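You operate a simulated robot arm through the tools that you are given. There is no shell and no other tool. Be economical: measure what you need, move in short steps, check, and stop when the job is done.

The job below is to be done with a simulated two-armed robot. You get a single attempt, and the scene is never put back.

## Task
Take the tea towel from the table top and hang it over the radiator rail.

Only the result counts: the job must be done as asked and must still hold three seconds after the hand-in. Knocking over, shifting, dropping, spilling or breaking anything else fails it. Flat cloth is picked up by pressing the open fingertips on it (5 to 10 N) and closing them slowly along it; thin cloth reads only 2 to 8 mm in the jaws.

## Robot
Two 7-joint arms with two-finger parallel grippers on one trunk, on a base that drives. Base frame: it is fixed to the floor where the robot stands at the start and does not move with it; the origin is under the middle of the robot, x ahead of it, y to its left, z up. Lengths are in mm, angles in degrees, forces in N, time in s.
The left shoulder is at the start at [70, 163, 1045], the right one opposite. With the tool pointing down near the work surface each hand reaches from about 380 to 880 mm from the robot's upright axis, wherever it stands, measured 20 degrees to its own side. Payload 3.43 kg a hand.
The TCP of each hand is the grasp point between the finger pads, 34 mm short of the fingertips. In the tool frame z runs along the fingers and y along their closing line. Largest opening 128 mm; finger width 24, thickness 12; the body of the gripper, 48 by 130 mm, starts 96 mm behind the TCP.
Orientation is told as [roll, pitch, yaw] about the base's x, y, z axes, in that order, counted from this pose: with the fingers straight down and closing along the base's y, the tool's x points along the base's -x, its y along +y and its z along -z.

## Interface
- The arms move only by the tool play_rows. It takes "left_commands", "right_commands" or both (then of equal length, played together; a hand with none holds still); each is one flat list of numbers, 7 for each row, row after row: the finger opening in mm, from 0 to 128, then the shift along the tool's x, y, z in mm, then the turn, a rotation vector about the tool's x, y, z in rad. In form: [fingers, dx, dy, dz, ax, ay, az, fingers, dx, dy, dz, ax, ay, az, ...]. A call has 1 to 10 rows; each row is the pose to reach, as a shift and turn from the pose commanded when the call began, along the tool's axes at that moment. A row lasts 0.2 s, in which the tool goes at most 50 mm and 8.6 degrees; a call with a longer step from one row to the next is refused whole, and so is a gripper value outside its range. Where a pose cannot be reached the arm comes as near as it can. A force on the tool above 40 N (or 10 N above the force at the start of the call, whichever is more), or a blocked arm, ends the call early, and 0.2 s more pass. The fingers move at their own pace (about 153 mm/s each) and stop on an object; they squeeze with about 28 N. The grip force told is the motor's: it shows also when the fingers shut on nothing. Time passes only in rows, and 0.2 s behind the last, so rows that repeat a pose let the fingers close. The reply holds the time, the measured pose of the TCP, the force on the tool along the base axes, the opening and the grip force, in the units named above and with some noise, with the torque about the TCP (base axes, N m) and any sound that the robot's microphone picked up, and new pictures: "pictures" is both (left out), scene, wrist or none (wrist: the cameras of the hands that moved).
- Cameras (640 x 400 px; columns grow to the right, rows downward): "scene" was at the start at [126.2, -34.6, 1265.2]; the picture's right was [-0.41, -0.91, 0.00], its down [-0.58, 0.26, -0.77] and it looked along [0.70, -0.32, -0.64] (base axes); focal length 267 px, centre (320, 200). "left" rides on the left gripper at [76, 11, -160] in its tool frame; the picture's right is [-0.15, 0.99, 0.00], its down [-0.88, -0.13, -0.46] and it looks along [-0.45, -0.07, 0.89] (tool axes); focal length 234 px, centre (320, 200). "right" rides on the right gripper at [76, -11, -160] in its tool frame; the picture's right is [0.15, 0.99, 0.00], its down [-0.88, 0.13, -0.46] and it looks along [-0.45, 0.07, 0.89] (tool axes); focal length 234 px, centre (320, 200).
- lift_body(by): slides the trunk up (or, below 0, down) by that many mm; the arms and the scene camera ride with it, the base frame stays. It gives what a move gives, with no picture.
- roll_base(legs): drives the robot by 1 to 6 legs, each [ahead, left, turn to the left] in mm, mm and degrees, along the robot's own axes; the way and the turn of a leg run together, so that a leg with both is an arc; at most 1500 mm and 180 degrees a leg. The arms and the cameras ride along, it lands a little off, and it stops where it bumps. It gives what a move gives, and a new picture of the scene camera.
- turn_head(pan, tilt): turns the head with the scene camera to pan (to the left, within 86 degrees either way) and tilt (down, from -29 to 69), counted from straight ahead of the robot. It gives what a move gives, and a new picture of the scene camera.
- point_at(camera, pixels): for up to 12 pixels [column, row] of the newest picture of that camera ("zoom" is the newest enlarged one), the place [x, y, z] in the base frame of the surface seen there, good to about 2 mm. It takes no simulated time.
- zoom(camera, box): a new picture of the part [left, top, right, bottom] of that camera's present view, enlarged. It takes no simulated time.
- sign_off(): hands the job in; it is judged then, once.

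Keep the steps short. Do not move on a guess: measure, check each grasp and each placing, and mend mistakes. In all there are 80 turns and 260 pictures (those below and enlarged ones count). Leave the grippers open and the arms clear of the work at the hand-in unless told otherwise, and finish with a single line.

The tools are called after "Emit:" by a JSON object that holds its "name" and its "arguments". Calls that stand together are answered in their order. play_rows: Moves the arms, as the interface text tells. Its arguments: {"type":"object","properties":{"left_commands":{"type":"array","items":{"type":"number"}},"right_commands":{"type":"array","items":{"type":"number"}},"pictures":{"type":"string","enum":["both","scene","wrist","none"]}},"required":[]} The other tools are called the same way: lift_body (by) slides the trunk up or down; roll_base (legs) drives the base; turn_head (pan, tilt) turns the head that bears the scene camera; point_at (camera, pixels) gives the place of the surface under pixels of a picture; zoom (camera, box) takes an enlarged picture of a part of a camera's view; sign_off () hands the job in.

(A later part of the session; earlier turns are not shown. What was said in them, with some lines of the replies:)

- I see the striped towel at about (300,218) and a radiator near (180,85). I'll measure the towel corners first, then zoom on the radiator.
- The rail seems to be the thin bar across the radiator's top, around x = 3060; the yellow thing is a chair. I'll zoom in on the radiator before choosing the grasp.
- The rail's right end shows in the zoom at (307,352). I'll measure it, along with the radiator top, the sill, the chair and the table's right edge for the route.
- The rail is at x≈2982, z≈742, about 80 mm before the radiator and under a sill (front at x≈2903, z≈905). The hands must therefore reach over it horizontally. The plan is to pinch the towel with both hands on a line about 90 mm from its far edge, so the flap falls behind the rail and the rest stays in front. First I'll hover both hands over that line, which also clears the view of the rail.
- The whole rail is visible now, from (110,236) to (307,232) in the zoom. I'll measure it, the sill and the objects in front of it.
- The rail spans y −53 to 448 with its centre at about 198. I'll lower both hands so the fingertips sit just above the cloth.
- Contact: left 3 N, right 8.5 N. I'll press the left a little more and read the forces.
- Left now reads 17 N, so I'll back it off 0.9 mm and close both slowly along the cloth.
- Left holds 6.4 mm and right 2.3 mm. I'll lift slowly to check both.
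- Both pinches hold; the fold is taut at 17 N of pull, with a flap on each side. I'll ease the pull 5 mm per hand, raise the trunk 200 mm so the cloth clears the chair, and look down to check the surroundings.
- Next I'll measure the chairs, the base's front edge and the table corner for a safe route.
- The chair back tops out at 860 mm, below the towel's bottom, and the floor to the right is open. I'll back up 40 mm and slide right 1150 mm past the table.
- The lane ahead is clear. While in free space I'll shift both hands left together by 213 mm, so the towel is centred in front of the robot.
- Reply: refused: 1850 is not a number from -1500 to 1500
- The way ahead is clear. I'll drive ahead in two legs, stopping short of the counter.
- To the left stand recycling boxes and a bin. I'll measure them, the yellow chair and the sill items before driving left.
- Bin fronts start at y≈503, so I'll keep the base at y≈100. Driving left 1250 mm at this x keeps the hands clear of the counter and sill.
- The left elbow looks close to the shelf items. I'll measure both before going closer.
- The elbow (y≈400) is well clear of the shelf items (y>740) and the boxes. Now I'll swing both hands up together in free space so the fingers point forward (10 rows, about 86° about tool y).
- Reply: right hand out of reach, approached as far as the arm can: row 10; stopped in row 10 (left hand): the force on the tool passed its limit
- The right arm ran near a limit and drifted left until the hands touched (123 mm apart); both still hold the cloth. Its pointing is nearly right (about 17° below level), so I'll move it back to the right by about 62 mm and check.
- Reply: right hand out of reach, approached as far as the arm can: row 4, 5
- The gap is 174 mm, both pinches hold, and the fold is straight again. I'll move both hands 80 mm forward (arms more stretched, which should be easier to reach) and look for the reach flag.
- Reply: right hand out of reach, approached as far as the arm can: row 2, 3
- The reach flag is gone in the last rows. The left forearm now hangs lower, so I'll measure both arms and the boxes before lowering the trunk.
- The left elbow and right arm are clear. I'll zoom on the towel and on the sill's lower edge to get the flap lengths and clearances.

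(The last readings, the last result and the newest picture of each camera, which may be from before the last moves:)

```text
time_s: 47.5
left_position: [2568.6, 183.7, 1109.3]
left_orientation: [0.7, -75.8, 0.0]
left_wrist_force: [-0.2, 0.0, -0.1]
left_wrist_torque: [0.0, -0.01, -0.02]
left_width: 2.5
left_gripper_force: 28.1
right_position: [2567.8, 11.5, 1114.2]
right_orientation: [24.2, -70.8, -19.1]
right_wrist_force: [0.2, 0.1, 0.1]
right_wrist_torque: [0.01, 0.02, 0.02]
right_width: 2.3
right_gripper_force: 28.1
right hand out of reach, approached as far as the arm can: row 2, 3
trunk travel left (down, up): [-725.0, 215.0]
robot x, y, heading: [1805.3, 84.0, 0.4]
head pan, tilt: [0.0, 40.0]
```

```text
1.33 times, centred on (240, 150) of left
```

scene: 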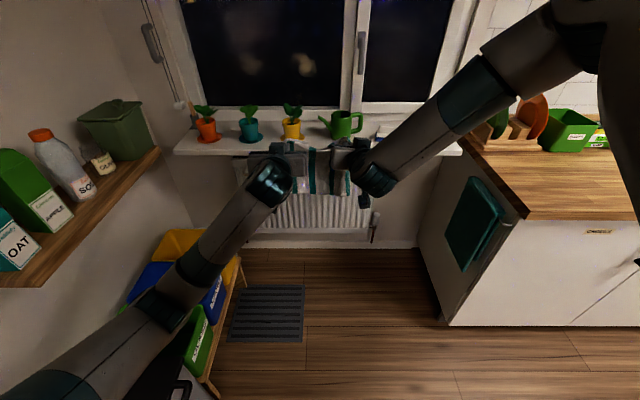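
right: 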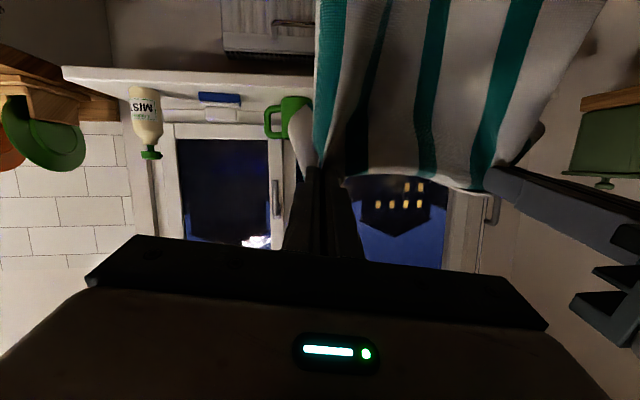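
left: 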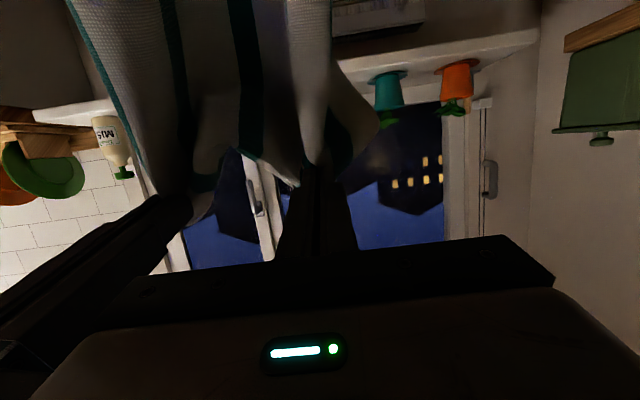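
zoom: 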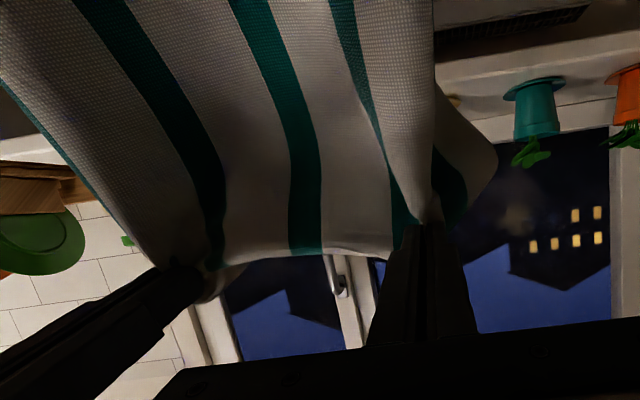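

The main part hangs toward me with the flap behind, as wanted. I'll measure the fold top and the hem.

Emit:
{"name": "point_at", "arguments": {"camera": "scene", "pixels": [[312, 149], [311, 155], [311, 170], [312, 191], [325, 193], [345, 194], [330, 152], [296, 142], [343, 138]]}}

Emit:
{"name": "roll_base", "arguments": {"legs": [[0, 50, 0]]}}

Emit:
{"name": "lift_body", "arguments": {"by": -240}}

Emit:
{"name": "turn_head", "arguments": {"pan": 0, "tilt": 20}}

```text
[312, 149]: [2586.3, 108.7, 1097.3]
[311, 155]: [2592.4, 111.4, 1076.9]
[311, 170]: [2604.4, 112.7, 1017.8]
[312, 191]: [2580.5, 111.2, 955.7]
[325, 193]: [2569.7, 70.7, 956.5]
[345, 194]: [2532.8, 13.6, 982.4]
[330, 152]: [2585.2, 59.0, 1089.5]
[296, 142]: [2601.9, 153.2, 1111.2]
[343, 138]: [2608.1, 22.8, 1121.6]
```

```text
time_s: 48.4
left_position: [2569.3, 226.5, 1109.0]
left_orientation: [1.2, -75.9, -0.7]
left_wrist_force: [-0.4, -0.3, -0.4]
left_wrist_torque: [0.04, 0.04, 0.03]
left_width: 1.9
left_gripper_force: 28.5
right_position: [2567.6, 54.7, 1114.4]
right_orientation: [24.4, -70.8, -19.6]
right_wrist_force: [0.4, -0.8, 0.2]
right_wrist_torque: [0.02, 0.02, 0.0]
right_width: 2.2
right_gripper_force: 28.2
trunk travel left (down, up): [-725.0, 215.0]
robot x, y, heading: [1800.7, 130.6, -0.1]
head pan, tilt: [0.0, 40.0]
```

scene: 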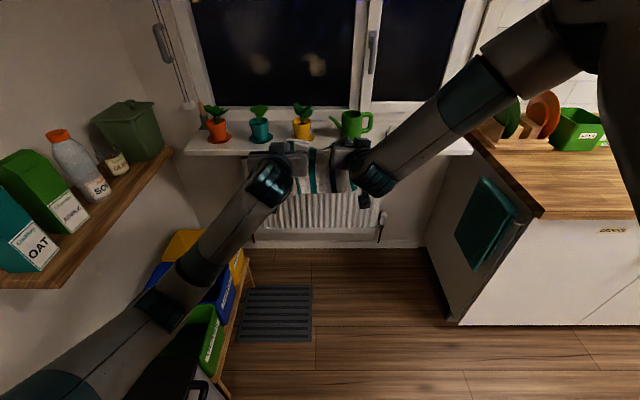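

```text
time_s: 50.9
left_position: [2567.9, 228.9, 869.2]
left_orientation: [0.7, -75.9, -0.2]
left_wrist_force: [-0.5, 0.5, 0.1]
left_wrist_torque: [0.01, 0.03, 0.01]
left_width: 2.4
left_gripper_force: 27.4
right_position: [2568.7, 56.6, 873.3]
right_orientation: [24.1, -70.9, -19.1]
right_wrist_force: [1.0, 0.6, -0.2]
right_wrist_torque: [-0.03, 0.03, -0.02]
right_width: 2.2
right_gripper_force: 27.8
trunk travel left (down, up): [-485.0, 455.0]
robot x, y, heading: [1798.2, 136.8, -0.2]
head pan, tilt: [0.0, 40.0]
```

```text
time_s: 51.8
left_position: [2568.5, 229.7, 869.5]
left_orientation: [0.8, -75.8, -0.2]
left_wrist_force: [-0.7, -0.6, 0.1]
left_wrist_torque: [0.04, -0.02, 0.02]
left_width: 2.1
left_gripper_force: 28.1
right_position: [2567.5, 57.5, 873.9]
right_orientation: [24.1, -71.0, -19.1]
right_wrist_force: [0.4, 0.9, -0.4]
right_wrist_torque: [-0.01, 0.0, 0.01]
right_width: 2.2
right_gripper_force: 28.1
trunk travel left (down, up): [-485.0, 455.0]
robot x, y, heading: [1802.6, 130.1, -0.1]
head pan, tilt: [0.0, 20.0]
```

scene: 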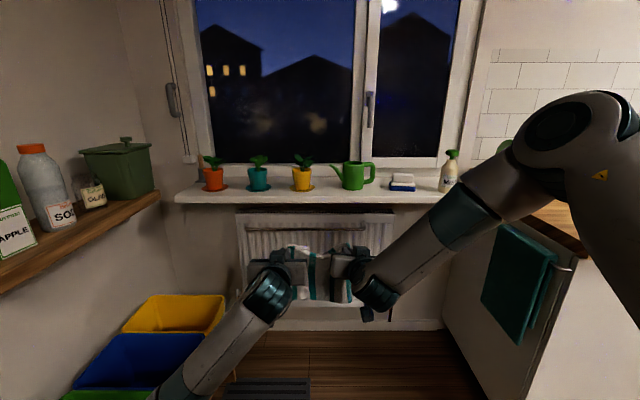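

Main length is about 145 mm and flap about 80 mm. I'll measure the sill's lower edge and the rail again from here.

Emit:
{"name": "zoom", "arguments": {"camera": "scene", "box": [180, 150, 420, 300]}}

Emit:
{"name": "point_at", "arguments": {"camera": "scene", "pixels": [[225, 198], [225, 200], [225, 202], [225, 204], [400, 199], [400, 201], [400, 203], [340, 233], [360, 230]]}}

```text
2.67 times, centred on (300, 225) of scene
```

zoom: 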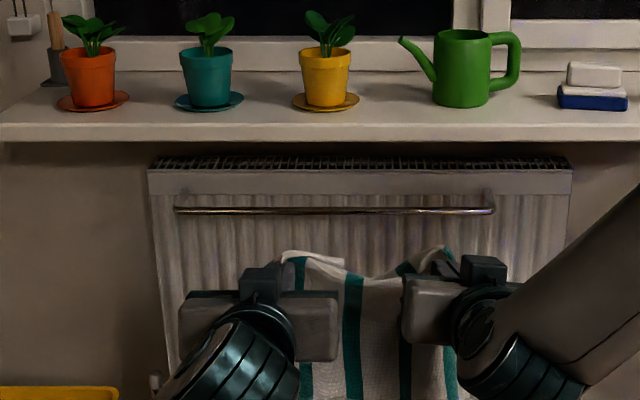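

```text
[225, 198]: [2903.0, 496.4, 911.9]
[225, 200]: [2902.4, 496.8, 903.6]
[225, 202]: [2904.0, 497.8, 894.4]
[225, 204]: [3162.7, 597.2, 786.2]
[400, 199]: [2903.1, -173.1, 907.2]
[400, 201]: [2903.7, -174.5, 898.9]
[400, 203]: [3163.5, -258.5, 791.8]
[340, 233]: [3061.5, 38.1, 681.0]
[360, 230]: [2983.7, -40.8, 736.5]
```

The sill's underside is at z≈890 and its front at x=2903. I'll lower 18 mm so the tips are at about z 844, then drive 335 mm ahead so they stop just short of the rail.

Emit:
{"name": "lift_body", "arguments": {"by": -18}}

Emit:
{"name": "roll_base", "arguments": {"legs": [[335, 0, 0]]}}

Emit:
{"name": "turn_head", "arguments": {"pan": 0, "tilt": 38}}

Emit:
{"name": "zoom", "arguments": {"camera": "right", "box": [0, 0, 640, 400]}}

```text
time_s: 52.4
left_position: [2568.4, 229.8, 851.6]
left_orientation: [0.7, -75.9, -0.1]
left_wrist_force: [0.7, 0.5, 0.0]
left_wrist_torque: [0.02, 0.02, -0.01]
left_width: 2.2
left_gripper_force: 27.9
right_position: [2565.8, 56.6, 855.2]
right_orientation: [24.1, -70.9, -19.2]
right_wrist_force: [-0.2, -0.1, 0.5]
right_wrist_torque: [0.0, 0.03, 0.0]
right_width: 2.1
right_gripper_force: 28.4
trunk travel left (down, up): [-467.0, 473.0]
robot x, y, heading: [1800.9, 134.5, 0.0]
head pan, tilt: [0.0, 20.0]
```

```text
time_s: 54.6
left_position: [2912.0, 233.6, 850.9]
left_orientation: [0.7, -76.0, 0.1]
left_wrist_force: [-0.1, 0.5, 0.0]
left_wrist_torque: [0.0, -0.03, -0.02]
left_width: 2.2
left_gripper_force: 28.1
right_position: [2911.2, 60.9, 855.4]
right_orientation: [24.0, -70.8, -18.8]
right_wrist_force: [0.8, -0.1, -1.1]
right_wrist_torque: [0.0, 0.04, -0.02]
right_width: 2.3
right_gripper_force: 27.9
trunk travel left (down, up): [-467.0, 473.0]
robot x, y, heading: [2141.7, 131.9, 0.4]
head pan, tilt: [0.0, 20.0]
```

scene: 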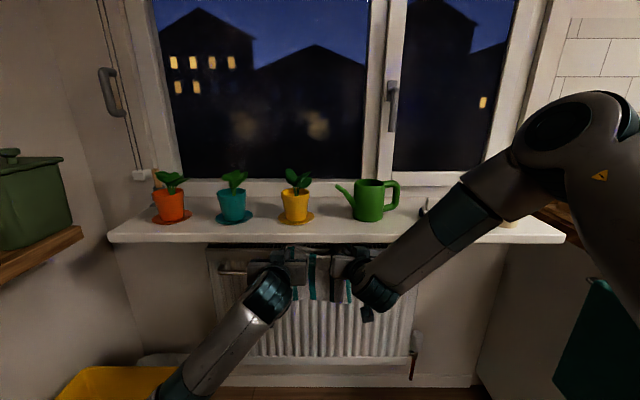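

```text
time_s: 55.4
left_position: [2909.5, 233.6, 850.0]
left_orientation: [0.7, -75.9, 0.1]
left_wrist_force: [0.5, 0.4, -0.2]
left_wrist_torque: [0.01, 0.0, -0.05]
left_width: 2.3
left_gripper_force: 28.1
right_position: [2911.0, 60.7, 855.0]
right_orientation: [24.1, -71.0, -19.0]
right_wrist_force: [0.2, 1.2, -0.5]
right_wrist_torque: [-0.01, 0.01, 0.02]
right_width: 2.2
right_gripper_force: 28.8
trunk travel left (down, up): [-467.0, 473.0]
robot x, y, heading: [2139.8, 133.2, 0.3]
head pan, tilt: [0.0, 38.0]
```

scene: 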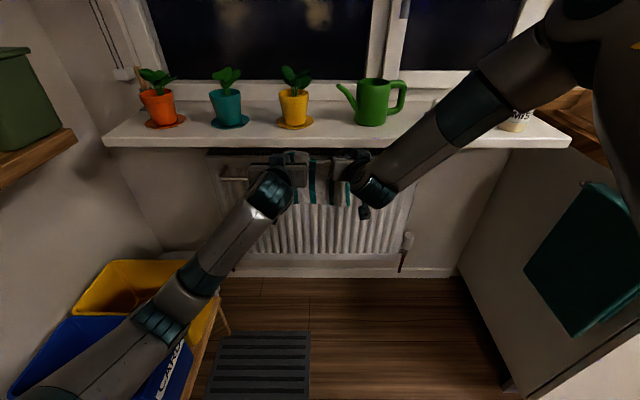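

```text
1.00 times, centred on (320, 200) of right
```

zoom: 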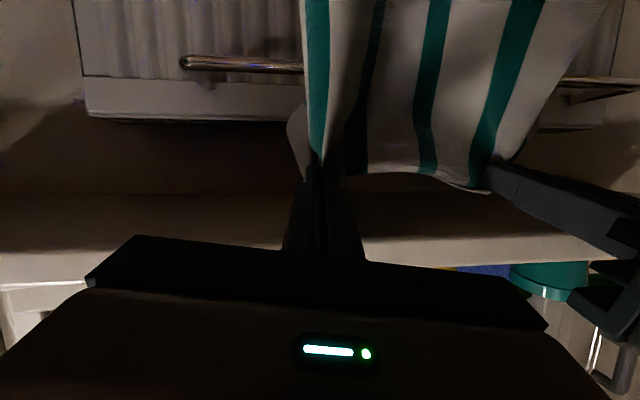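

Tips are at x≈2943, z≈844, level under the sill and above the rail. I'll advance 57 mm so the flap crosses the rail.

Emit:
{"name": "play_rows", "arguments": {"left_commands": [0, -3.5, 0, 14, 0, 0, 0, 0, -7, 0, 28, 0, 0, 0, 0, -10.5, 0, 42, 0, 0, 0, 0, -14, 0, 56, 0, 0, 0, 0, -14, 0, 56, 0, 0, 0], "right_commands": [0, -4.3, -1, 13.5, 0, 0, 0, 0, -8.6, -2, 27, 0, 0, 0, 0, -12.9, -3, 40.5, 0, 0, 0, 0, -17.2, -4.2, 54.2, 0, 0, 0, 0, -17.2, -4.2, 54.2, 0, 0, 0]}}

Emit:
{"name": "zoom", "arguments": {"camera": "scene", "box": [240, 130, 400, 230]}}

```text
time_s: 56.6
left_position: [2968.4, 233.5, 850.8]
left_orientation: [0.7, -75.9, 0.1]
left_wrist_force: [-0.4, 0.5, -0.1]
left_wrist_torque: [-0.01, 0.02, -0.01]
left_width: 2.4
left_gripper_force: 27.9
right_position: [2967.4, 60.6, 856.0]
right_orientation: [23.9, -70.8, -18.9]
right_wrist_force: [-1.8, -0.4, -5.3]
right_wrist_torque: [-0.07, -0.32, 0.01]
right_width: 2.2
right_gripper_force: 27.9
trunk travel left (down, up): [-467.0, 473.0]
robot x, y, heading: [2141.8, 134.6, 0.2]
head pan, tilt: [0.0, 38.0]
```

scene: 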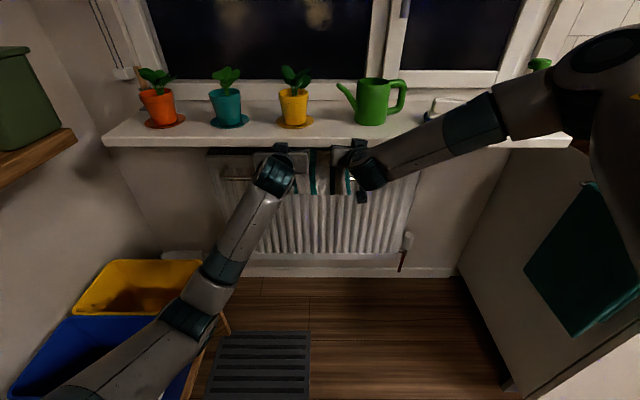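
right: 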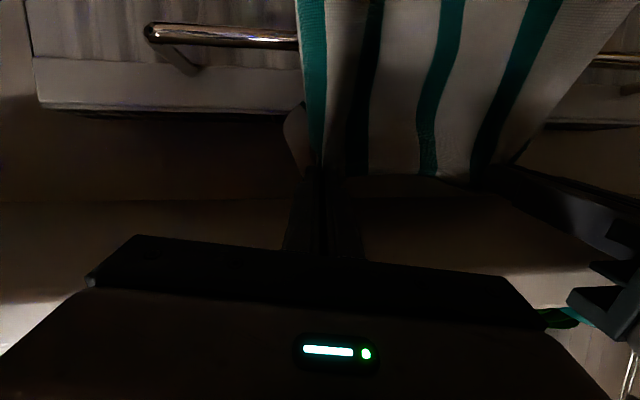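
left: 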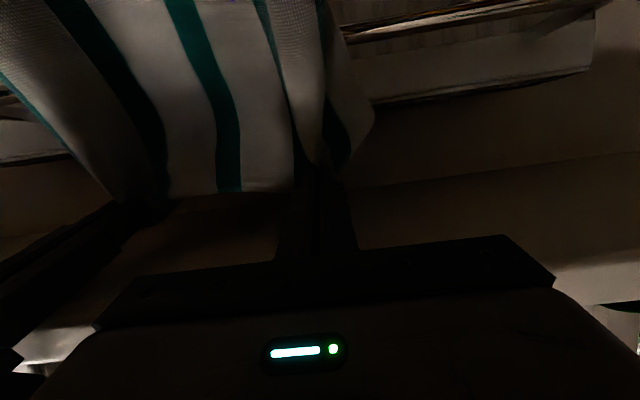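

```text
4.00 times, centred on (320, 180) of scene
```

zoom: 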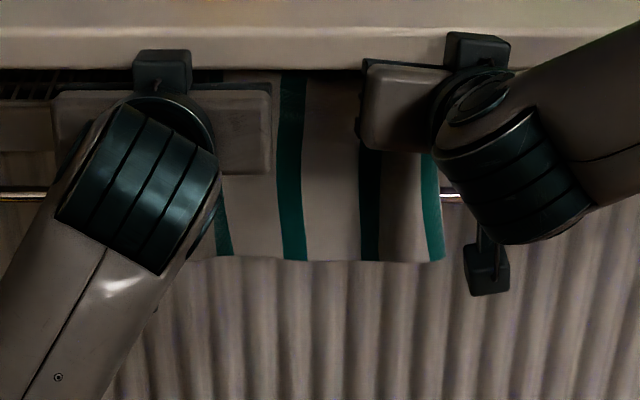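

The right finger touches the sill's underside lightly (−5 N). The flap is past the rail and the main part lies against its front. I'll lower both hands straight down 45 mm so the flap drops behind the rail.

Emit:
{"name": "play_rows", "arguments": {"left_commands": [0, 9.7, 0, 2.4, 0, 0, 0, 0, 19.4, 0, 4.8, 0, 0, 0, 0, 29.1, 0, 7.3, 0, 0, 0, 0, 43.6, 0, 10.9, 0, 0, 0, 0, 43.6, 0, 10.9, 0, 0, 0], "right_commands": [0, 9.5, -1.3, 2.9, 0, 0, 0, 0, 19, -2.6, 5.8, 0, 0, 0, 0, 28.5, -3.9, 8.7, 0, 0, 0, 0, 42.8, -5.8, 13, 0, 0, 0, 0, 42.8, -5.8, 13, 0, 0, 0]}}

Emit:
{"name": "zoom", "arguments": {"camera": "scene", "box": [240, 130, 400, 230]}}

```text
time_s: 57.8
left_position: [2969.0, 234.5, 805.9]
left_orientation: [0.8, -75.9, 0.2]
left_wrist_force: [0.1, 0.1, -0.6]
left_wrist_torque: [0.01, 0.0, 0.01]
left_width: 2.3
left_gripper_force: 27.9
right_position: [2967.9, 60.9, 836.2]
right_orientation: [23.0, -70.4, -18.5]
right_wrist_force: [0.6, 0.6, -0.7]
right_wrist_torque: [-0.04, -0.03, 0.0]
right_width: 2.0
right_gripper_force: 27.9
right hand out of reach, approached as far as the arm can: row 1, 3, 4, 5
trunk travel left (down, up): [-467.0, 473.0]
robot x, y, heading: [2144.0, 134.5, 0.6]
head pan, tilt: [0.0, 38.0]
```

scene: 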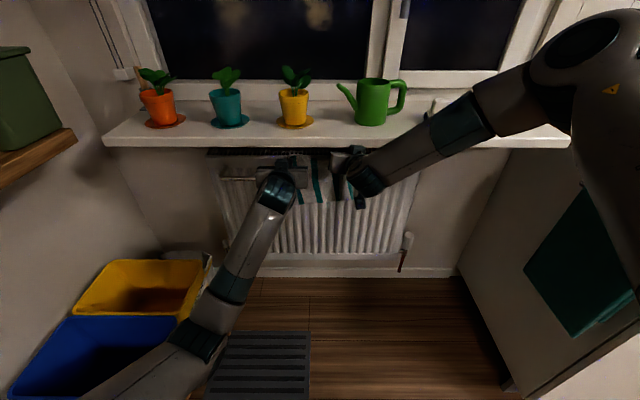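
right: 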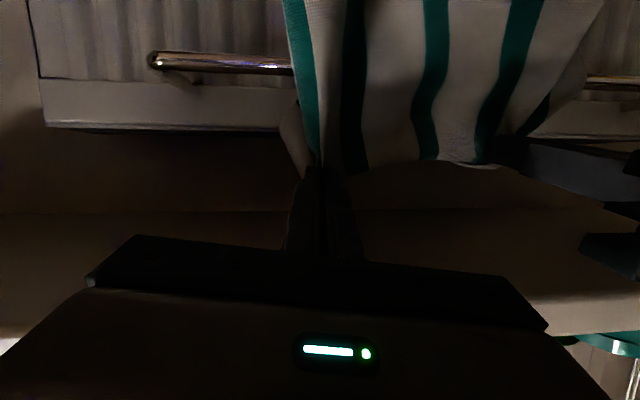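
left: 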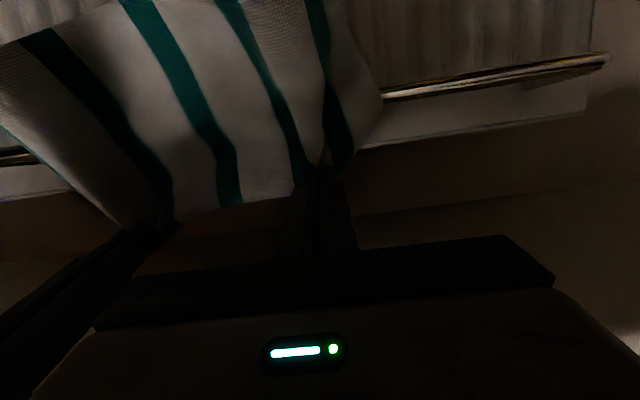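

```text
4.00 times, centred on (320, 180) of scene
```

zoom: 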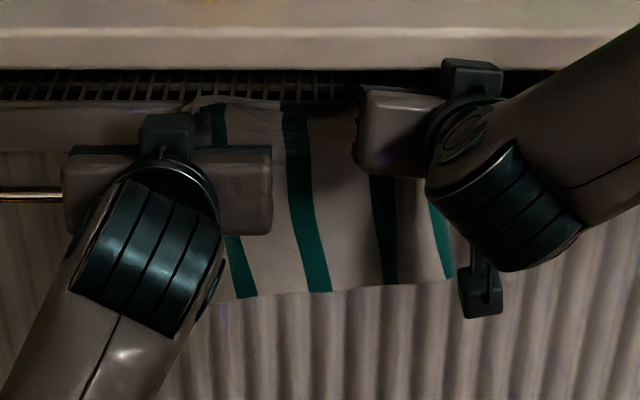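

The right arm is at a reach limit going down, so I'll lower with the trunk instead: 25 mm first, then even out the left hand, then lower again.

Emit:
{"name": "lift_body", "arguments": {"by": -22}}

Emit:
{"name": "play_rows", "arguments": {"left_commands": [0, -9.7, 0, -2.4, 0, 0, 0, 0, -19.4, 0, -4.8, 0, 0, 0, 0, -28, 0, -7, 0, 0, 0], "pictures": "none"}}

Emit:
{"name": "lift_body", "arguments": {"by": -25}}

Emit:
{"name": "zoom", "arguments": {"camera": "left", "box": [0, 0, 640, 400]}}

Emit:
{"name": "zoom", "arguments": {"camera": "right", "box": [0, 0, 640, 400]}}

Emit:
{"name": "zoom", "arguments": {"camera": "scene", "box": [240, 130, 400, 230]}}

```text
time_s: 58.5
left_position: [2968.3, 234.7, 784.2]
left_orientation: [0.7, -75.9, 0.1]
left_wrist_force: [-0.7, 0.3, 0.9]
left_wrist_torque: [-0.03, 0.01, -0.03]
left_width: 2.4
left_gripper_force: 27.8
right_position: [2967.8, 61.4, 815.3]
right_orientation: [23.1, -70.5, -18.5]
right_wrist_force: [-0.7, -0.8, 0.5]
right_wrist_torque: [-0.03, 0.05, 0.02]
right_width: 2.3
right_gripper_force: 28.1
trunk travel left (down, up): [-445.0, 495.0]
robot x, y, heading: [2142.5, 133.7, 0.5]
head pan, tilt: [0.0, 38.0]
```

```text
time_s: 59.3
left_position: [2969.0, 232.5, 813.5]
left_orientation: [0.6, -75.9, 0.0]
left_wrist_force: [-0.2, 0.0, -0.6]
left_wrist_torque: [0.04, 0.03, -0.01]
left_width: 2.2
left_gripper_force: 27.7
right_position: [2968.4, 60.4, 814.5]
right_orientation: [23.1, -70.5, -18.5]
right_wrist_force: [-0.8, 0.0, -0.8]
right_wrist_torque: [-0.02, -0.03, 0.0]
right_width: 2.1
right_gripper_force: 27.7
trunk travel left (down, up): [-445.0, 495.0]
robot x, y, heading: [2142.5, 133.3, 0.4]
head pan, tilt: [0.0, 38.0]
```

```text
time_s: 60.0
left_position: [2968.4, 233.4, 788.2]
left_orientation: [0.7, -75.9, 0.1]
left_wrist_force: [-0.5, -0.1, 0.1]
left_wrist_torque: [0.02, -0.01, -0.03]
left_width: 2.2
left_gripper_force: 28.5
right_position: [2966.7, 62.3, 789.1]
right_orientation: [23.1, -70.4, -18.5]
right_wrist_force: [0.2, -0.2, -0.6]
right_wrist_torque: [-0.01, -0.02, -0.02]
right_width: 2.4
right_gripper_force: 28.2
trunk travel left (down, up): [-420.0, 520.0]
robot x, y, heading: [2139.3, 133.1, 0.5]
head pan, tilt: [0.0, 38.0]
```

```text
1.00 times, centred on (320, 200) of left
```

zoom: 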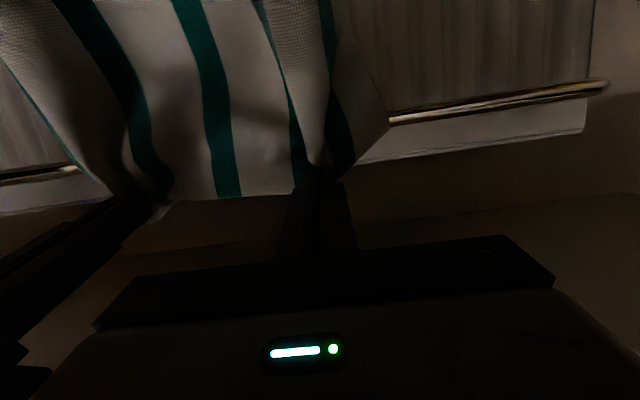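

```text
1.00 times, centred on (320, 200) of right
```

zoom: 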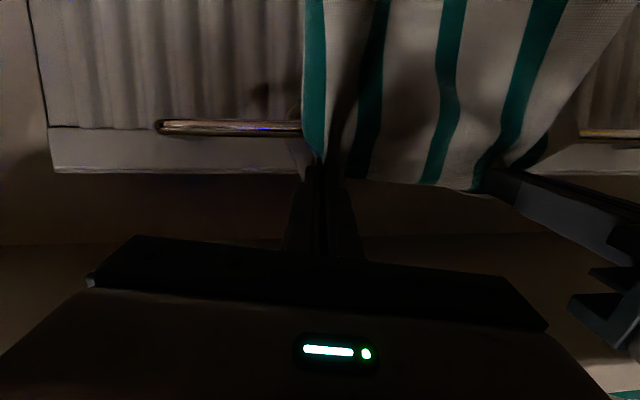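

```text
4.00 times, centred on (320, 180) of scene
```

zoom: 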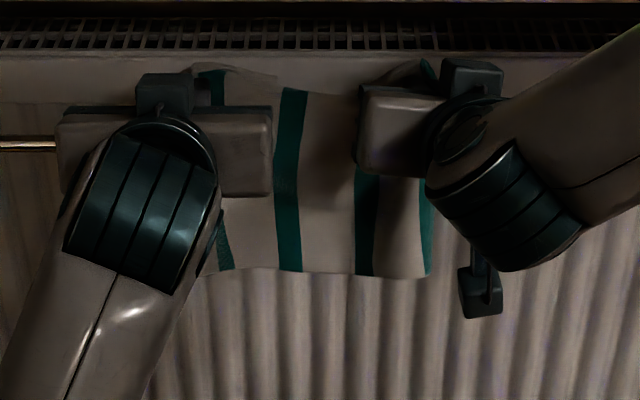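

I'll enlarge the two ends of the fold near the rail to see whether the flap is behind it.

Emit:
{"name": "zoom", "arguments": {"camera": "right", "box": [220, 60, 380, 200]}}

Emit:
{"name": "zoom", "arguments": {"camera": "left", "box": [290, 60, 450, 200]}}

Emit:
{"name": "zoom", "arguments": {"camera": "scene", "box": [280, 140, 360, 190]}}

Emit:
{"name": "point_at", "arguments": {"camera": "scene", "pixels": [[312, 154], [312, 160], [312, 170], [312, 180], [312, 197], [295, 149], [345, 147], [325, 153]]}}

```text
2.86 times, centred on (300, 130) of right
```

zoom: 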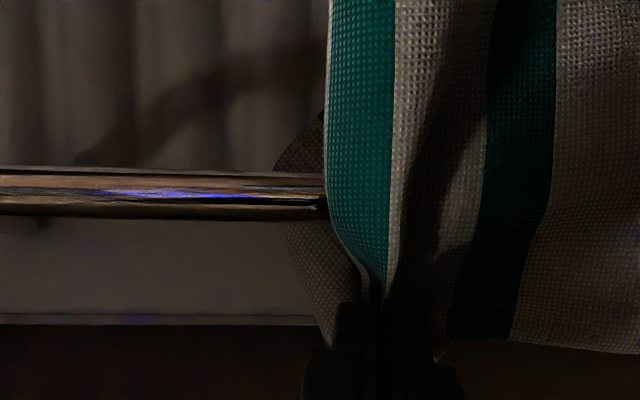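

```text
2.86 times, centred on (370, 130) of left
```

zoom: 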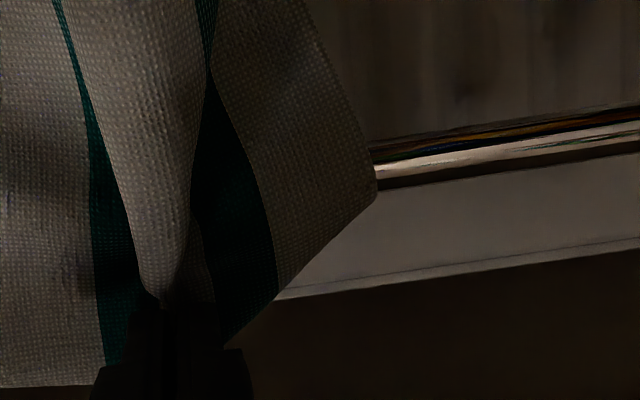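

```text
8.00 times, centred on (320, 165) of scene
```

zoom: 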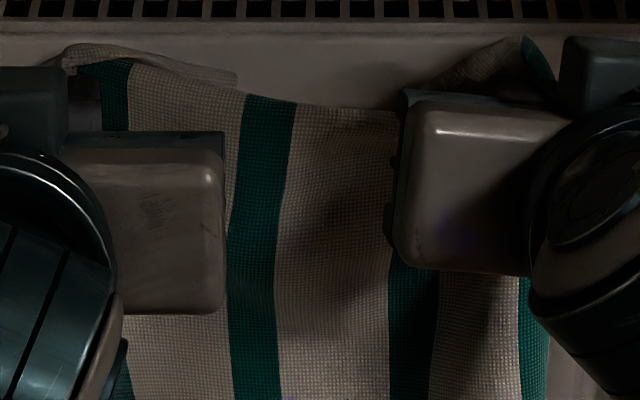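

```text
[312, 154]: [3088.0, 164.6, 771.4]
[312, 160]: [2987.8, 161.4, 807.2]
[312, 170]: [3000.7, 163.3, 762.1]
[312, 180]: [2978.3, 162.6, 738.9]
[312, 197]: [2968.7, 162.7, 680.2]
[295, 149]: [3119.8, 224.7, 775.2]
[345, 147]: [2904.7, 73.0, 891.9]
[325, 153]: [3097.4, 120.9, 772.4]
```

At the right end the flap hangs behind the rail. The left end isn't clear, so I'll enlarge the region below the rail there.

Emit:
{"name": "zoom", "arguments": {"camera": "left", "box": [240, 0, 420, 112]}}

Emit:
{"name": "point_at", "arguments": {"camera": "left", "pixels": [[380, 125], [370, 110], [360, 80], [355, 50], [350, 20], [345, 5], [340, 60], [320, 60], [300, 60], [400, 118], [330, 150], [350, 130]]}}

Emit:
{"name": "point_at", "arguments": {"camera": "right", "pixels": [[305, 60], [305, 100], [308, 130], [312, 150], [297, 118], [298, 145], [302, 160], [270, 128], [400, 60], [400, 120], [410, 160], [420, 178]]}}

```text
3.56 times, centred on (330, 56) of left
```

zoom: 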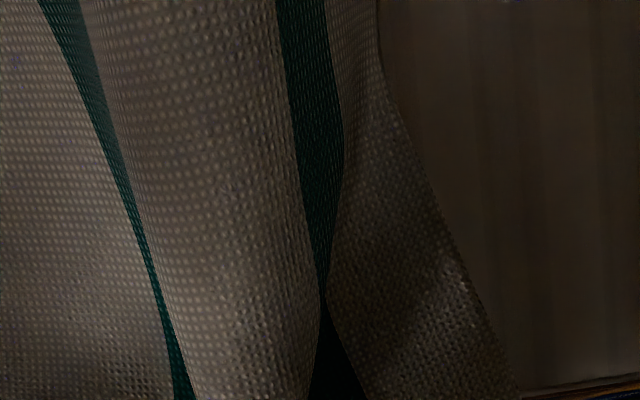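

```text
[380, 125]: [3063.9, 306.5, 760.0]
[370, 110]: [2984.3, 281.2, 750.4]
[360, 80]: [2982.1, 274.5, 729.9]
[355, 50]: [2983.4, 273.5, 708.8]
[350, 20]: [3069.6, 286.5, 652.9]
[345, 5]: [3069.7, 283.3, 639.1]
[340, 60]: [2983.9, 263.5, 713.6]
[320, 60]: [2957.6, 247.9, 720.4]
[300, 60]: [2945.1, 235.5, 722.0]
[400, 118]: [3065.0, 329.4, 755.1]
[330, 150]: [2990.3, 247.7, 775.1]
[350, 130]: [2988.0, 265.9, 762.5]
```

```text
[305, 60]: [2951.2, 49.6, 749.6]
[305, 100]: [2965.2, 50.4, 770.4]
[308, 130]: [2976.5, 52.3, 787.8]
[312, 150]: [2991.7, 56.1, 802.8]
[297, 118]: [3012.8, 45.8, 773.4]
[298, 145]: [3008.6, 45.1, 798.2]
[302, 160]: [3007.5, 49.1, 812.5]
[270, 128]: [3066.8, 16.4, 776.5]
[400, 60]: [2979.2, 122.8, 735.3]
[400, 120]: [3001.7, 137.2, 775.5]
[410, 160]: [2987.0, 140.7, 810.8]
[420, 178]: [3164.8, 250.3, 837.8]
```

The main part lies in front of the rail along the whole width (x≈2983) and the flap is behind it. To balance the two sides, I'll push the fold about 22 mm further back, which pulls the main part over the rail, by rolling the base ahead. Then I'll lower 10 mm.

Emit:
{"name": "roll_base", "arguments": {"legs": [[22, 0, 0]]}}

Emit:
{"name": "lift_body", "arguments": {"by": -10}}

Emit:
{"name": "play_rows", "arguments": {"left_commands": [0, 0, 0, 0, 0, 0, 0], "right_commands": [0, 0, 0, 0, 0, 0, 0], "pictures": "wrist"}}

Emit:
{"name": "zoom", "arguments": {"camera": "scene", "box": [240, 130, 400, 230]}}

```text
time_s: 60.8
left_position: [2991.5, 233.5, 786.7]
left_orientation: [0.7, -75.8, 0.1]
left_wrist_force: [0.8, -0.2, -0.5]
left_wrist_torque: [0.01, 0.0, -0.02]
left_width: 2.2
left_gripper_force: 28.0
right_position: [2991.3, 60.7, 788.1]
right_orientation: [23.0, -70.3, -18.4]
right_wrist_force: [0.6, -1.1, -0.6]
right_wrist_torque: [-0.04, -0.04, 0.03]
right_width: 2.2
right_gripper_force: 28.2
trunk travel left (down, up): [-420.0, 520.0]
robot x, y, heading: [2164.1, 131.9, 0.2]
head pan, tilt: [0.0, 38.0]
```

scene: 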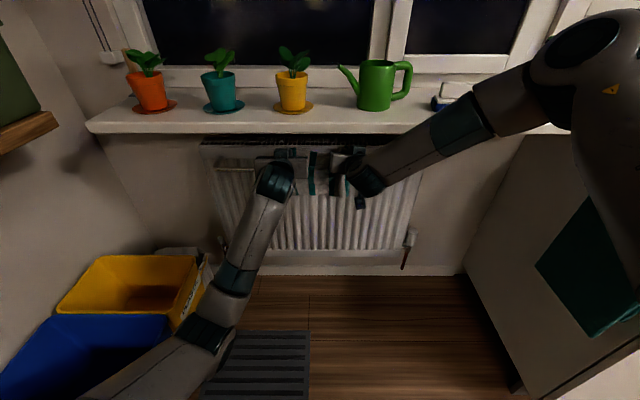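

```text
time_s: 61.4
left_position: [2989.9, 234.0, 778.4]
left_orientation: [0.7, -75.9, 0.1]
left_wrist_force: [-0.3, -0.8, 1.2]
left_wrist_torque: [-0.02, 0.04, 0.01]
left_width: 2.2
left_gripper_force: 28.0
right_position: [2988.9, 61.4, 780.7]
right_orientation: [23.1, -70.5, -18.6]
right_wrist_force: [-0.1, 0.3, 0.8]
right_wrist_torque: [-0.03, 0.02, 0.04]
right_width: 1.9
right_gripper_force: 28.2
trunk travel left (down, up): [-410.0, 530.0]
robot x, y, heading: [2166.2, 135.1, 0.2]
head pan, tilt: [0.0, 38.0]
```

```text
time_s: 61.8
left_position: [2989.7, 233.5, 778.1]
left_orientation: [0.6, -75.9, 0.1]
left_wrist_force: [-0.9, -0.6, 0.6]
left_wrist_torque: [0.01, -0.01, -0.01]
left_width: 2.0
left_gripper_force: 27.8
right_position: [2990.0, 61.5, 778.8]
right_orientation: [23.1, -70.5, -18.6]
right_wrist_force: [0.3, 0.1, 0.2]
right_wrist_torque: [0.0, 0.01, 0.0]
right_width: 2.5
right_gripper_force: 27.7
trunk travel left (down, up): [-410.0, 530.0]
robot x, y, heading: [2163.0, 136.1, 0.2]
head pan, tilt: [0.0, 38.0]
```

right: 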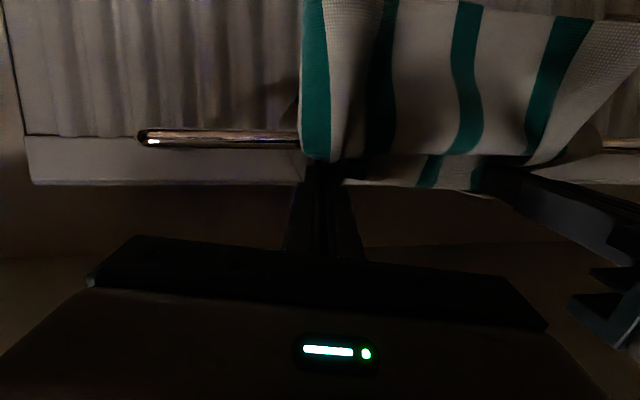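
left: 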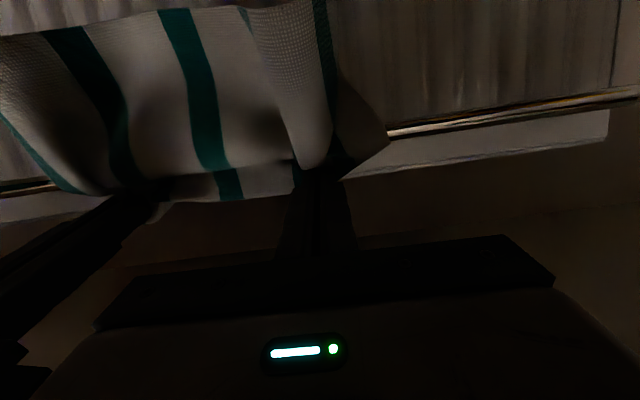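

```text
4.00 times, centred on (320, 180) of scene
```

zoom: 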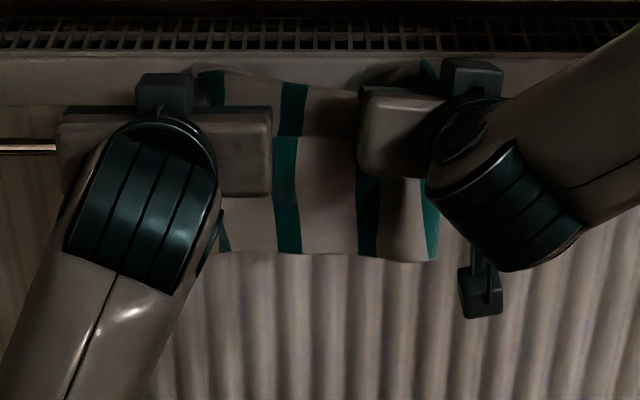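

The main part now bends visibly over the rail. I'll measure points along it and at the left end.

Emit:
{"name": "zoom", "arguments": {"camera": "left", "box": [270, 40, 430, 190]}}

Emit:
{"name": "point_at", "arguments": {"camera": "left", "pixels": [[375, 130], [365, 115], [355, 95], [345, 80], [345, 120], [350, 145], [335, 30], [290, 60], [300, 130], [210, 130], [215, 175], [230, 190]]}}

Emit:
{"name": "point_at", "arguments": {"camera": "scene", "pixels": [[315, 152], [315, 158], [315, 163], [315, 168], [315, 180], [315, 192]]}}

```text
2.67 times, centred on (350, 115) of left
```

zoom: 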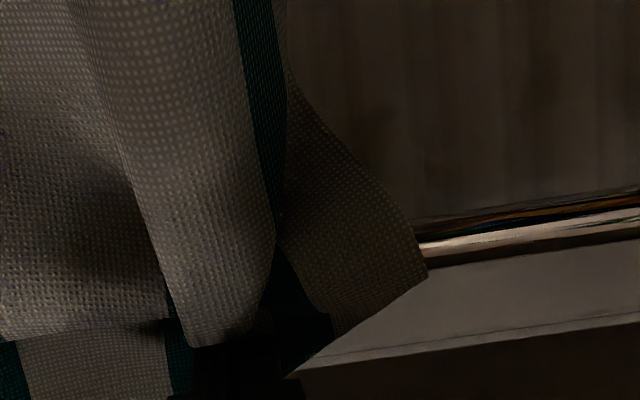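

```text
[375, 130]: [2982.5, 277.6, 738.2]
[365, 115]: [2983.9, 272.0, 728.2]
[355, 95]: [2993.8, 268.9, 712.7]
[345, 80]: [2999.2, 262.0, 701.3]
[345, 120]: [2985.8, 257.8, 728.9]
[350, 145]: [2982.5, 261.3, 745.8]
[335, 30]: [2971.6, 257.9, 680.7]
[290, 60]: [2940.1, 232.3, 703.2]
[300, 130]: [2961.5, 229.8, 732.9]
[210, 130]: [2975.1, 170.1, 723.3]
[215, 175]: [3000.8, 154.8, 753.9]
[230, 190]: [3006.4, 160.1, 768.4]
```

```text
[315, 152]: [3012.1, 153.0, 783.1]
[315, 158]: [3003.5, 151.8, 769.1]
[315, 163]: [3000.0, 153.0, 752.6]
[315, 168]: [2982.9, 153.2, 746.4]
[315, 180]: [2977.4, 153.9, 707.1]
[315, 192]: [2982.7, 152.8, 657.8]
```

Behind the rail there is about 130 mm of cloth and in front about 90 mm, so it is well balanced. I'll open the fingers gently to 30 mm in place.

Emit:
{"name": "play_rows", "arguments": {"left_commands": [6, 0, 0, 0, 0, 0, 0, 12, 0, 0, 0, 0, 0, 0, 20, 0, 0, 0, 0, 0, 0, 30, 0, 0, 0, 0, 0, 0, 30, 0, 0, 0, 0, 0, 0, 30, 0, 0, 0, 0, 0, 0], "right_commands": [6, 0, 0, 0, 0, 0, 0, 12, 0, 0, 0, 0, 0, 0, 20, 0, 0, 0, 0, 0, 0, 30, 0, 0, 0, 0, 0, 0, 30, 0, 0, 0, 0, 0, 0, 30, 0, 0, 0, 0, 0, 0]}}

Emit:
{"name": "zoom", "arguments": {"camera": "scene", "box": [240, 130, 400, 230]}}

```text
time_s: 63.2
left_position: [2989.6, 233.2, 777.3]
left_orientation: [0.7, -75.8, 0.1]
left_wrist_force: [-0.2, 0.1, 0.8]
left_wrist_torque: [0.05, 0.01, 0.01]
left_width: 29.9
left_gripper_force: 0.0
right_position: [2990.4, 60.7, 778.6]
right_orientation: [23.0, -70.5, -18.6]
right_wrist_force: [-0.5, 0.8, 0.8]
right_wrist_torque: [-0.01, 0.03, 0.0]
right_width: 30.0
right_gripper_force: 0.0
trunk travel left (down, up): [-410.0, 530.0]
robot x, y, heading: [2161.9, 132.6, 0.3]
head pan, tilt: [0.0, 38.0]
```

scene: 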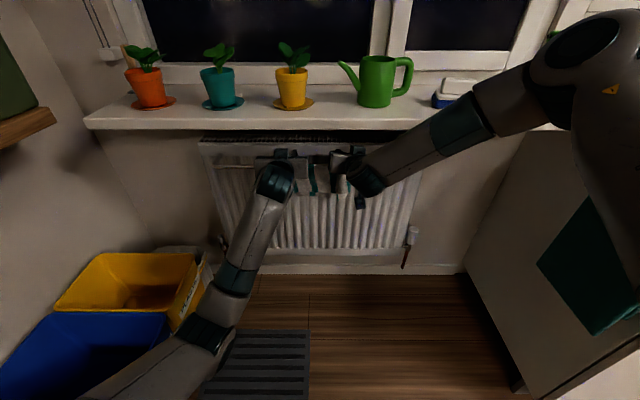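
right: 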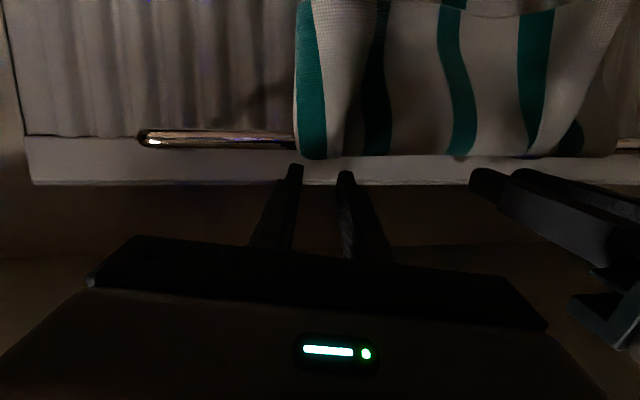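
left: 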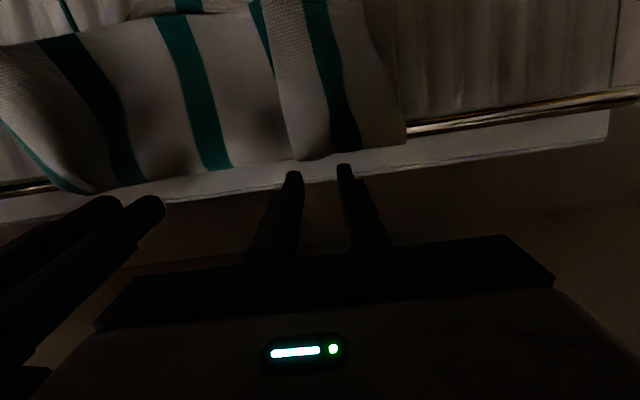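

```text
4.00 times, centred on (320, 180) of scene
```

zoom: 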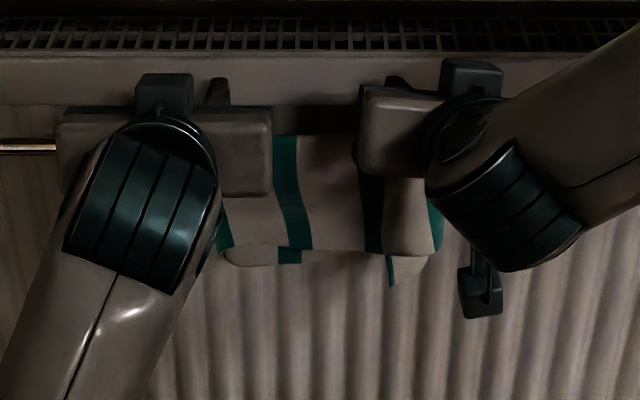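

The towel has settled over the rail with cloth on both sides, and the open fingers sit above it. I'll raise 10 mm and roll straight back 350 mm.

Emit:
{"name": "lift_body", "arguments": {"by": 10}}

Emit:
{"name": "roll_base", "arguments": {"legs": [[-350, 0, 0]]}}

Emit:
{"name": "zoom", "arguments": {"camera": "scene", "box": [220, 120, 420, 245]}}

Emit:
{"name": "zoom", "arguments": {"camera": "left", "box": [0, 0, 640, 400]}}

Emit:
{"name": "zoom", "arguments": {"camera": "right", "box": [0, 0, 640, 400]}}

```text
time_s: 63.8
left_position: [2990.5, 234.6, 787.9]
left_orientation: [0.7, -75.9, 0.1]
left_wrist_force: [0.9, 0.4, -0.4]
left_wrist_torque: [-0.01, -0.02, -0.01]
left_width: 29.9
left_gripper_force: 0.0
right_position: [2989.4, 62.1, 788.7]
right_orientation: [23.0, -70.5, -18.4]
right_wrist_force: [-0.1, 0.1, -0.3]
right_wrist_torque: [0.0, -0.01, -0.04]
right_width: 30.0
right_gripper_force: 0.0
trunk travel left (down, up): [-420.0, 520.0]
robot x, y, heading: [2161.9, 136.1, 0.3]
head pan, tilt: [0.0, 38.0]
```

```text
time_s: 66.1
left_position: [2638.3, 230.4, 789.1]
left_orientation: [0.7, -76.0, 0.0]
left_wrist_force: [-1.0, -0.7, 0.3]
left_wrist_torque: [0.02, 0.0, 0.04]
left_width: 29.9
left_gripper_force: 0.1
right_position: [2638.3, 59.1, 790.0]
right_orientation: [23.1, -70.5, -18.6]
right_wrist_force: [-0.3, 0.5, 0.4]
right_wrist_torque: [0.02, 0.0, 0.03]
right_width: 30.1
right_gripper_force: 0.0
trunk travel left (down, up): [-420.0, 520.0]
robot x, y, heading: [1815.4, 133.2, 0.0]
head pan, tilt: [0.0, 38.0]
```

scene: 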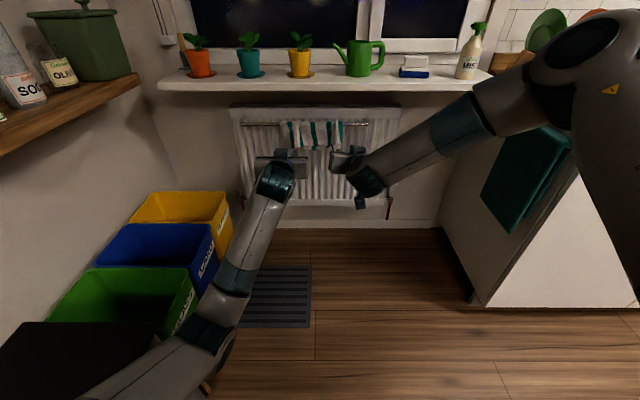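

```text
3.20 times, centred on (320, 182) of scene
```

zoom: 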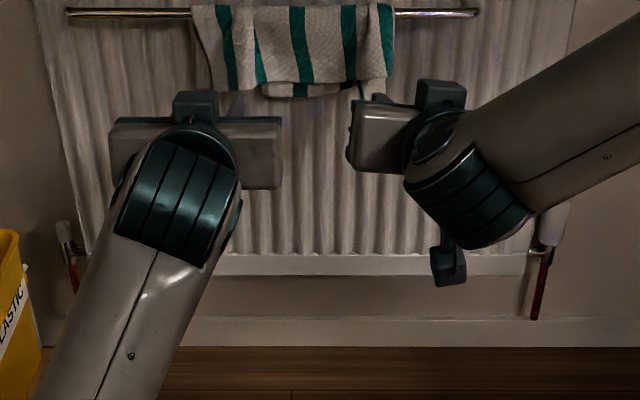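

```text
1.00 times, centred on (320, 200) of left
```

zoom: 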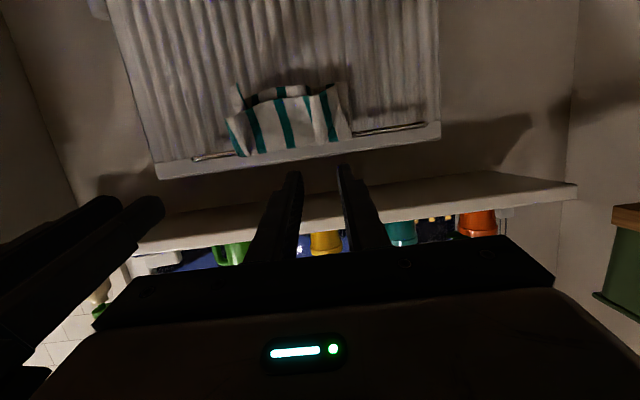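

```text
1.00 times, centred on (320, 200) of right
```

zoom: 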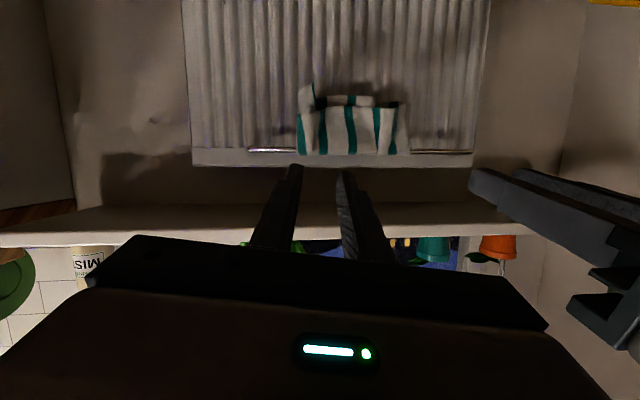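

The towel hangs over the rail with both sides visible, front and back. I'll open the grippers wider, let a couple of seconds pass, and compare.

Emit:
{"name": "play_rows", "arguments": {"left_commands": [60, 0, 0, 0, 0, 0, 0, 90, 0, 0, 0, 0, 0, 0, 90, 0, 0, 0, 0, 0, 0, 90, 0, 0, 0, 0, 0, 0, 90, 0, 0, 0, 0, 0, 0, 90, 0, 0, 0, 0, 0, 0, 90, 0, 0, 0, 0, 0, 0, 90, 0, 0, 0, 0, 0, 0, 90, 0, 0, 0, 0, 0, 0, 90, 0, 0, 0, 0, 0, 0], "right_commands": [60, 0, 0, 0, 0, 0, 0, 90, 0, 0, 0, 0, 0, 0, 90, 0, 0, 0, 0, 0, 0, 90, 0, 0, 0, 0, 0, 0, 90, 0, 0, 0, 0, 0, 0, 90, 0, 0, 0, 0, 0, 0, 90, 0, 0, 0, 0, 0, 0, 90, 0, 0, 0, 0, 0, 0, 90, 0, 0, 0, 0, 0, 0, 90, 0, 0, 0, 0, 0, 0], "pictures": "scene"}}

Emit:
{"name": "zoom", "arguments": {"camera": "scene", "box": [240, 90, 400, 190]}}

Emit:
{"name": "zoom", "arguments": {"camera": "left", "box": [190, 60, 390, 185]}}

```text
time_s: 68.3
left_position: [2639.0, 230.3, 787.8]
left_orientation: [0.6, -76.0, 0.0]
left_wrist_force: [-0.1, 0.2, 0.3]
left_wrist_torque: [-0.02, -0.04, -0.02]
left_width: 89.8
left_gripper_force: 0.1
right_position: [2637.9, 57.9, 789.3]
right_orientation: [23.0, -70.5, -18.6]
right_wrist_force: [0.8, -0.4, 0.2]
right_wrist_torque: [-0.01, -0.01, 0.04]
right_width: 90.0
right_gripper_force: 0.1
trunk travel left (down, up): [-420.0, 520.0]
robot x, y, heading: [1813.5, 132.9, 0.4]
head pan, tilt: [0.0, 38.0]
```

scene: 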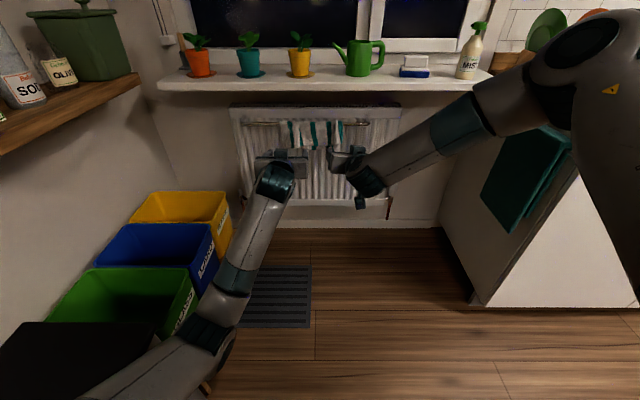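

```text
4.00 times, centred on (320, 140) of scene
```

zoom: 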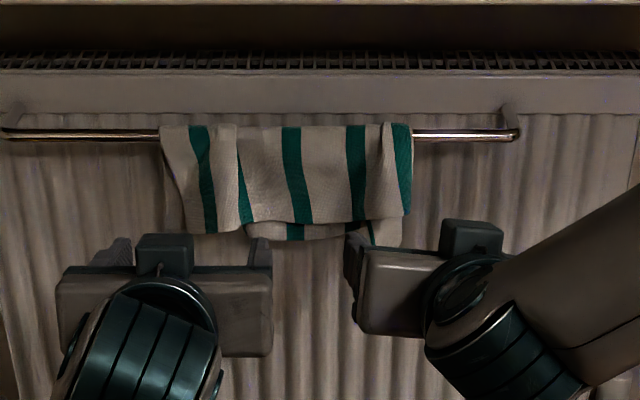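

```text
3.20 times, centred on (290, 122) of left
```

zoom: 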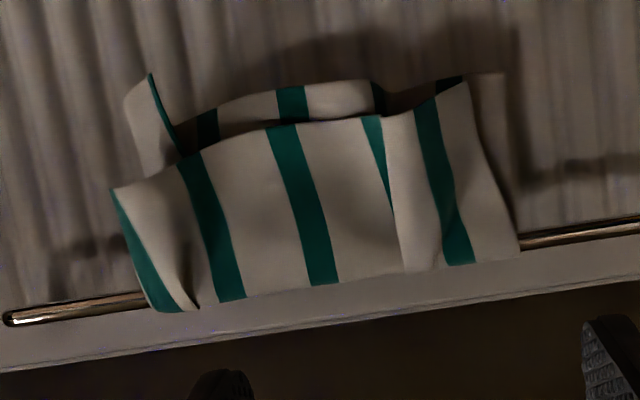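

The towel has not moved in two seconds: it drapes over the rail with the back layer showing behind at both ends. The hands are open and about 340 mm clear, so I'm handing in.

Emit:
{"name": "sign_off", "arguments": {}}

```text
The job is handed in.
```

The tea towel hangs over the radiator rail with cloth on both sides, and I saw nothing else moved or knocked over.
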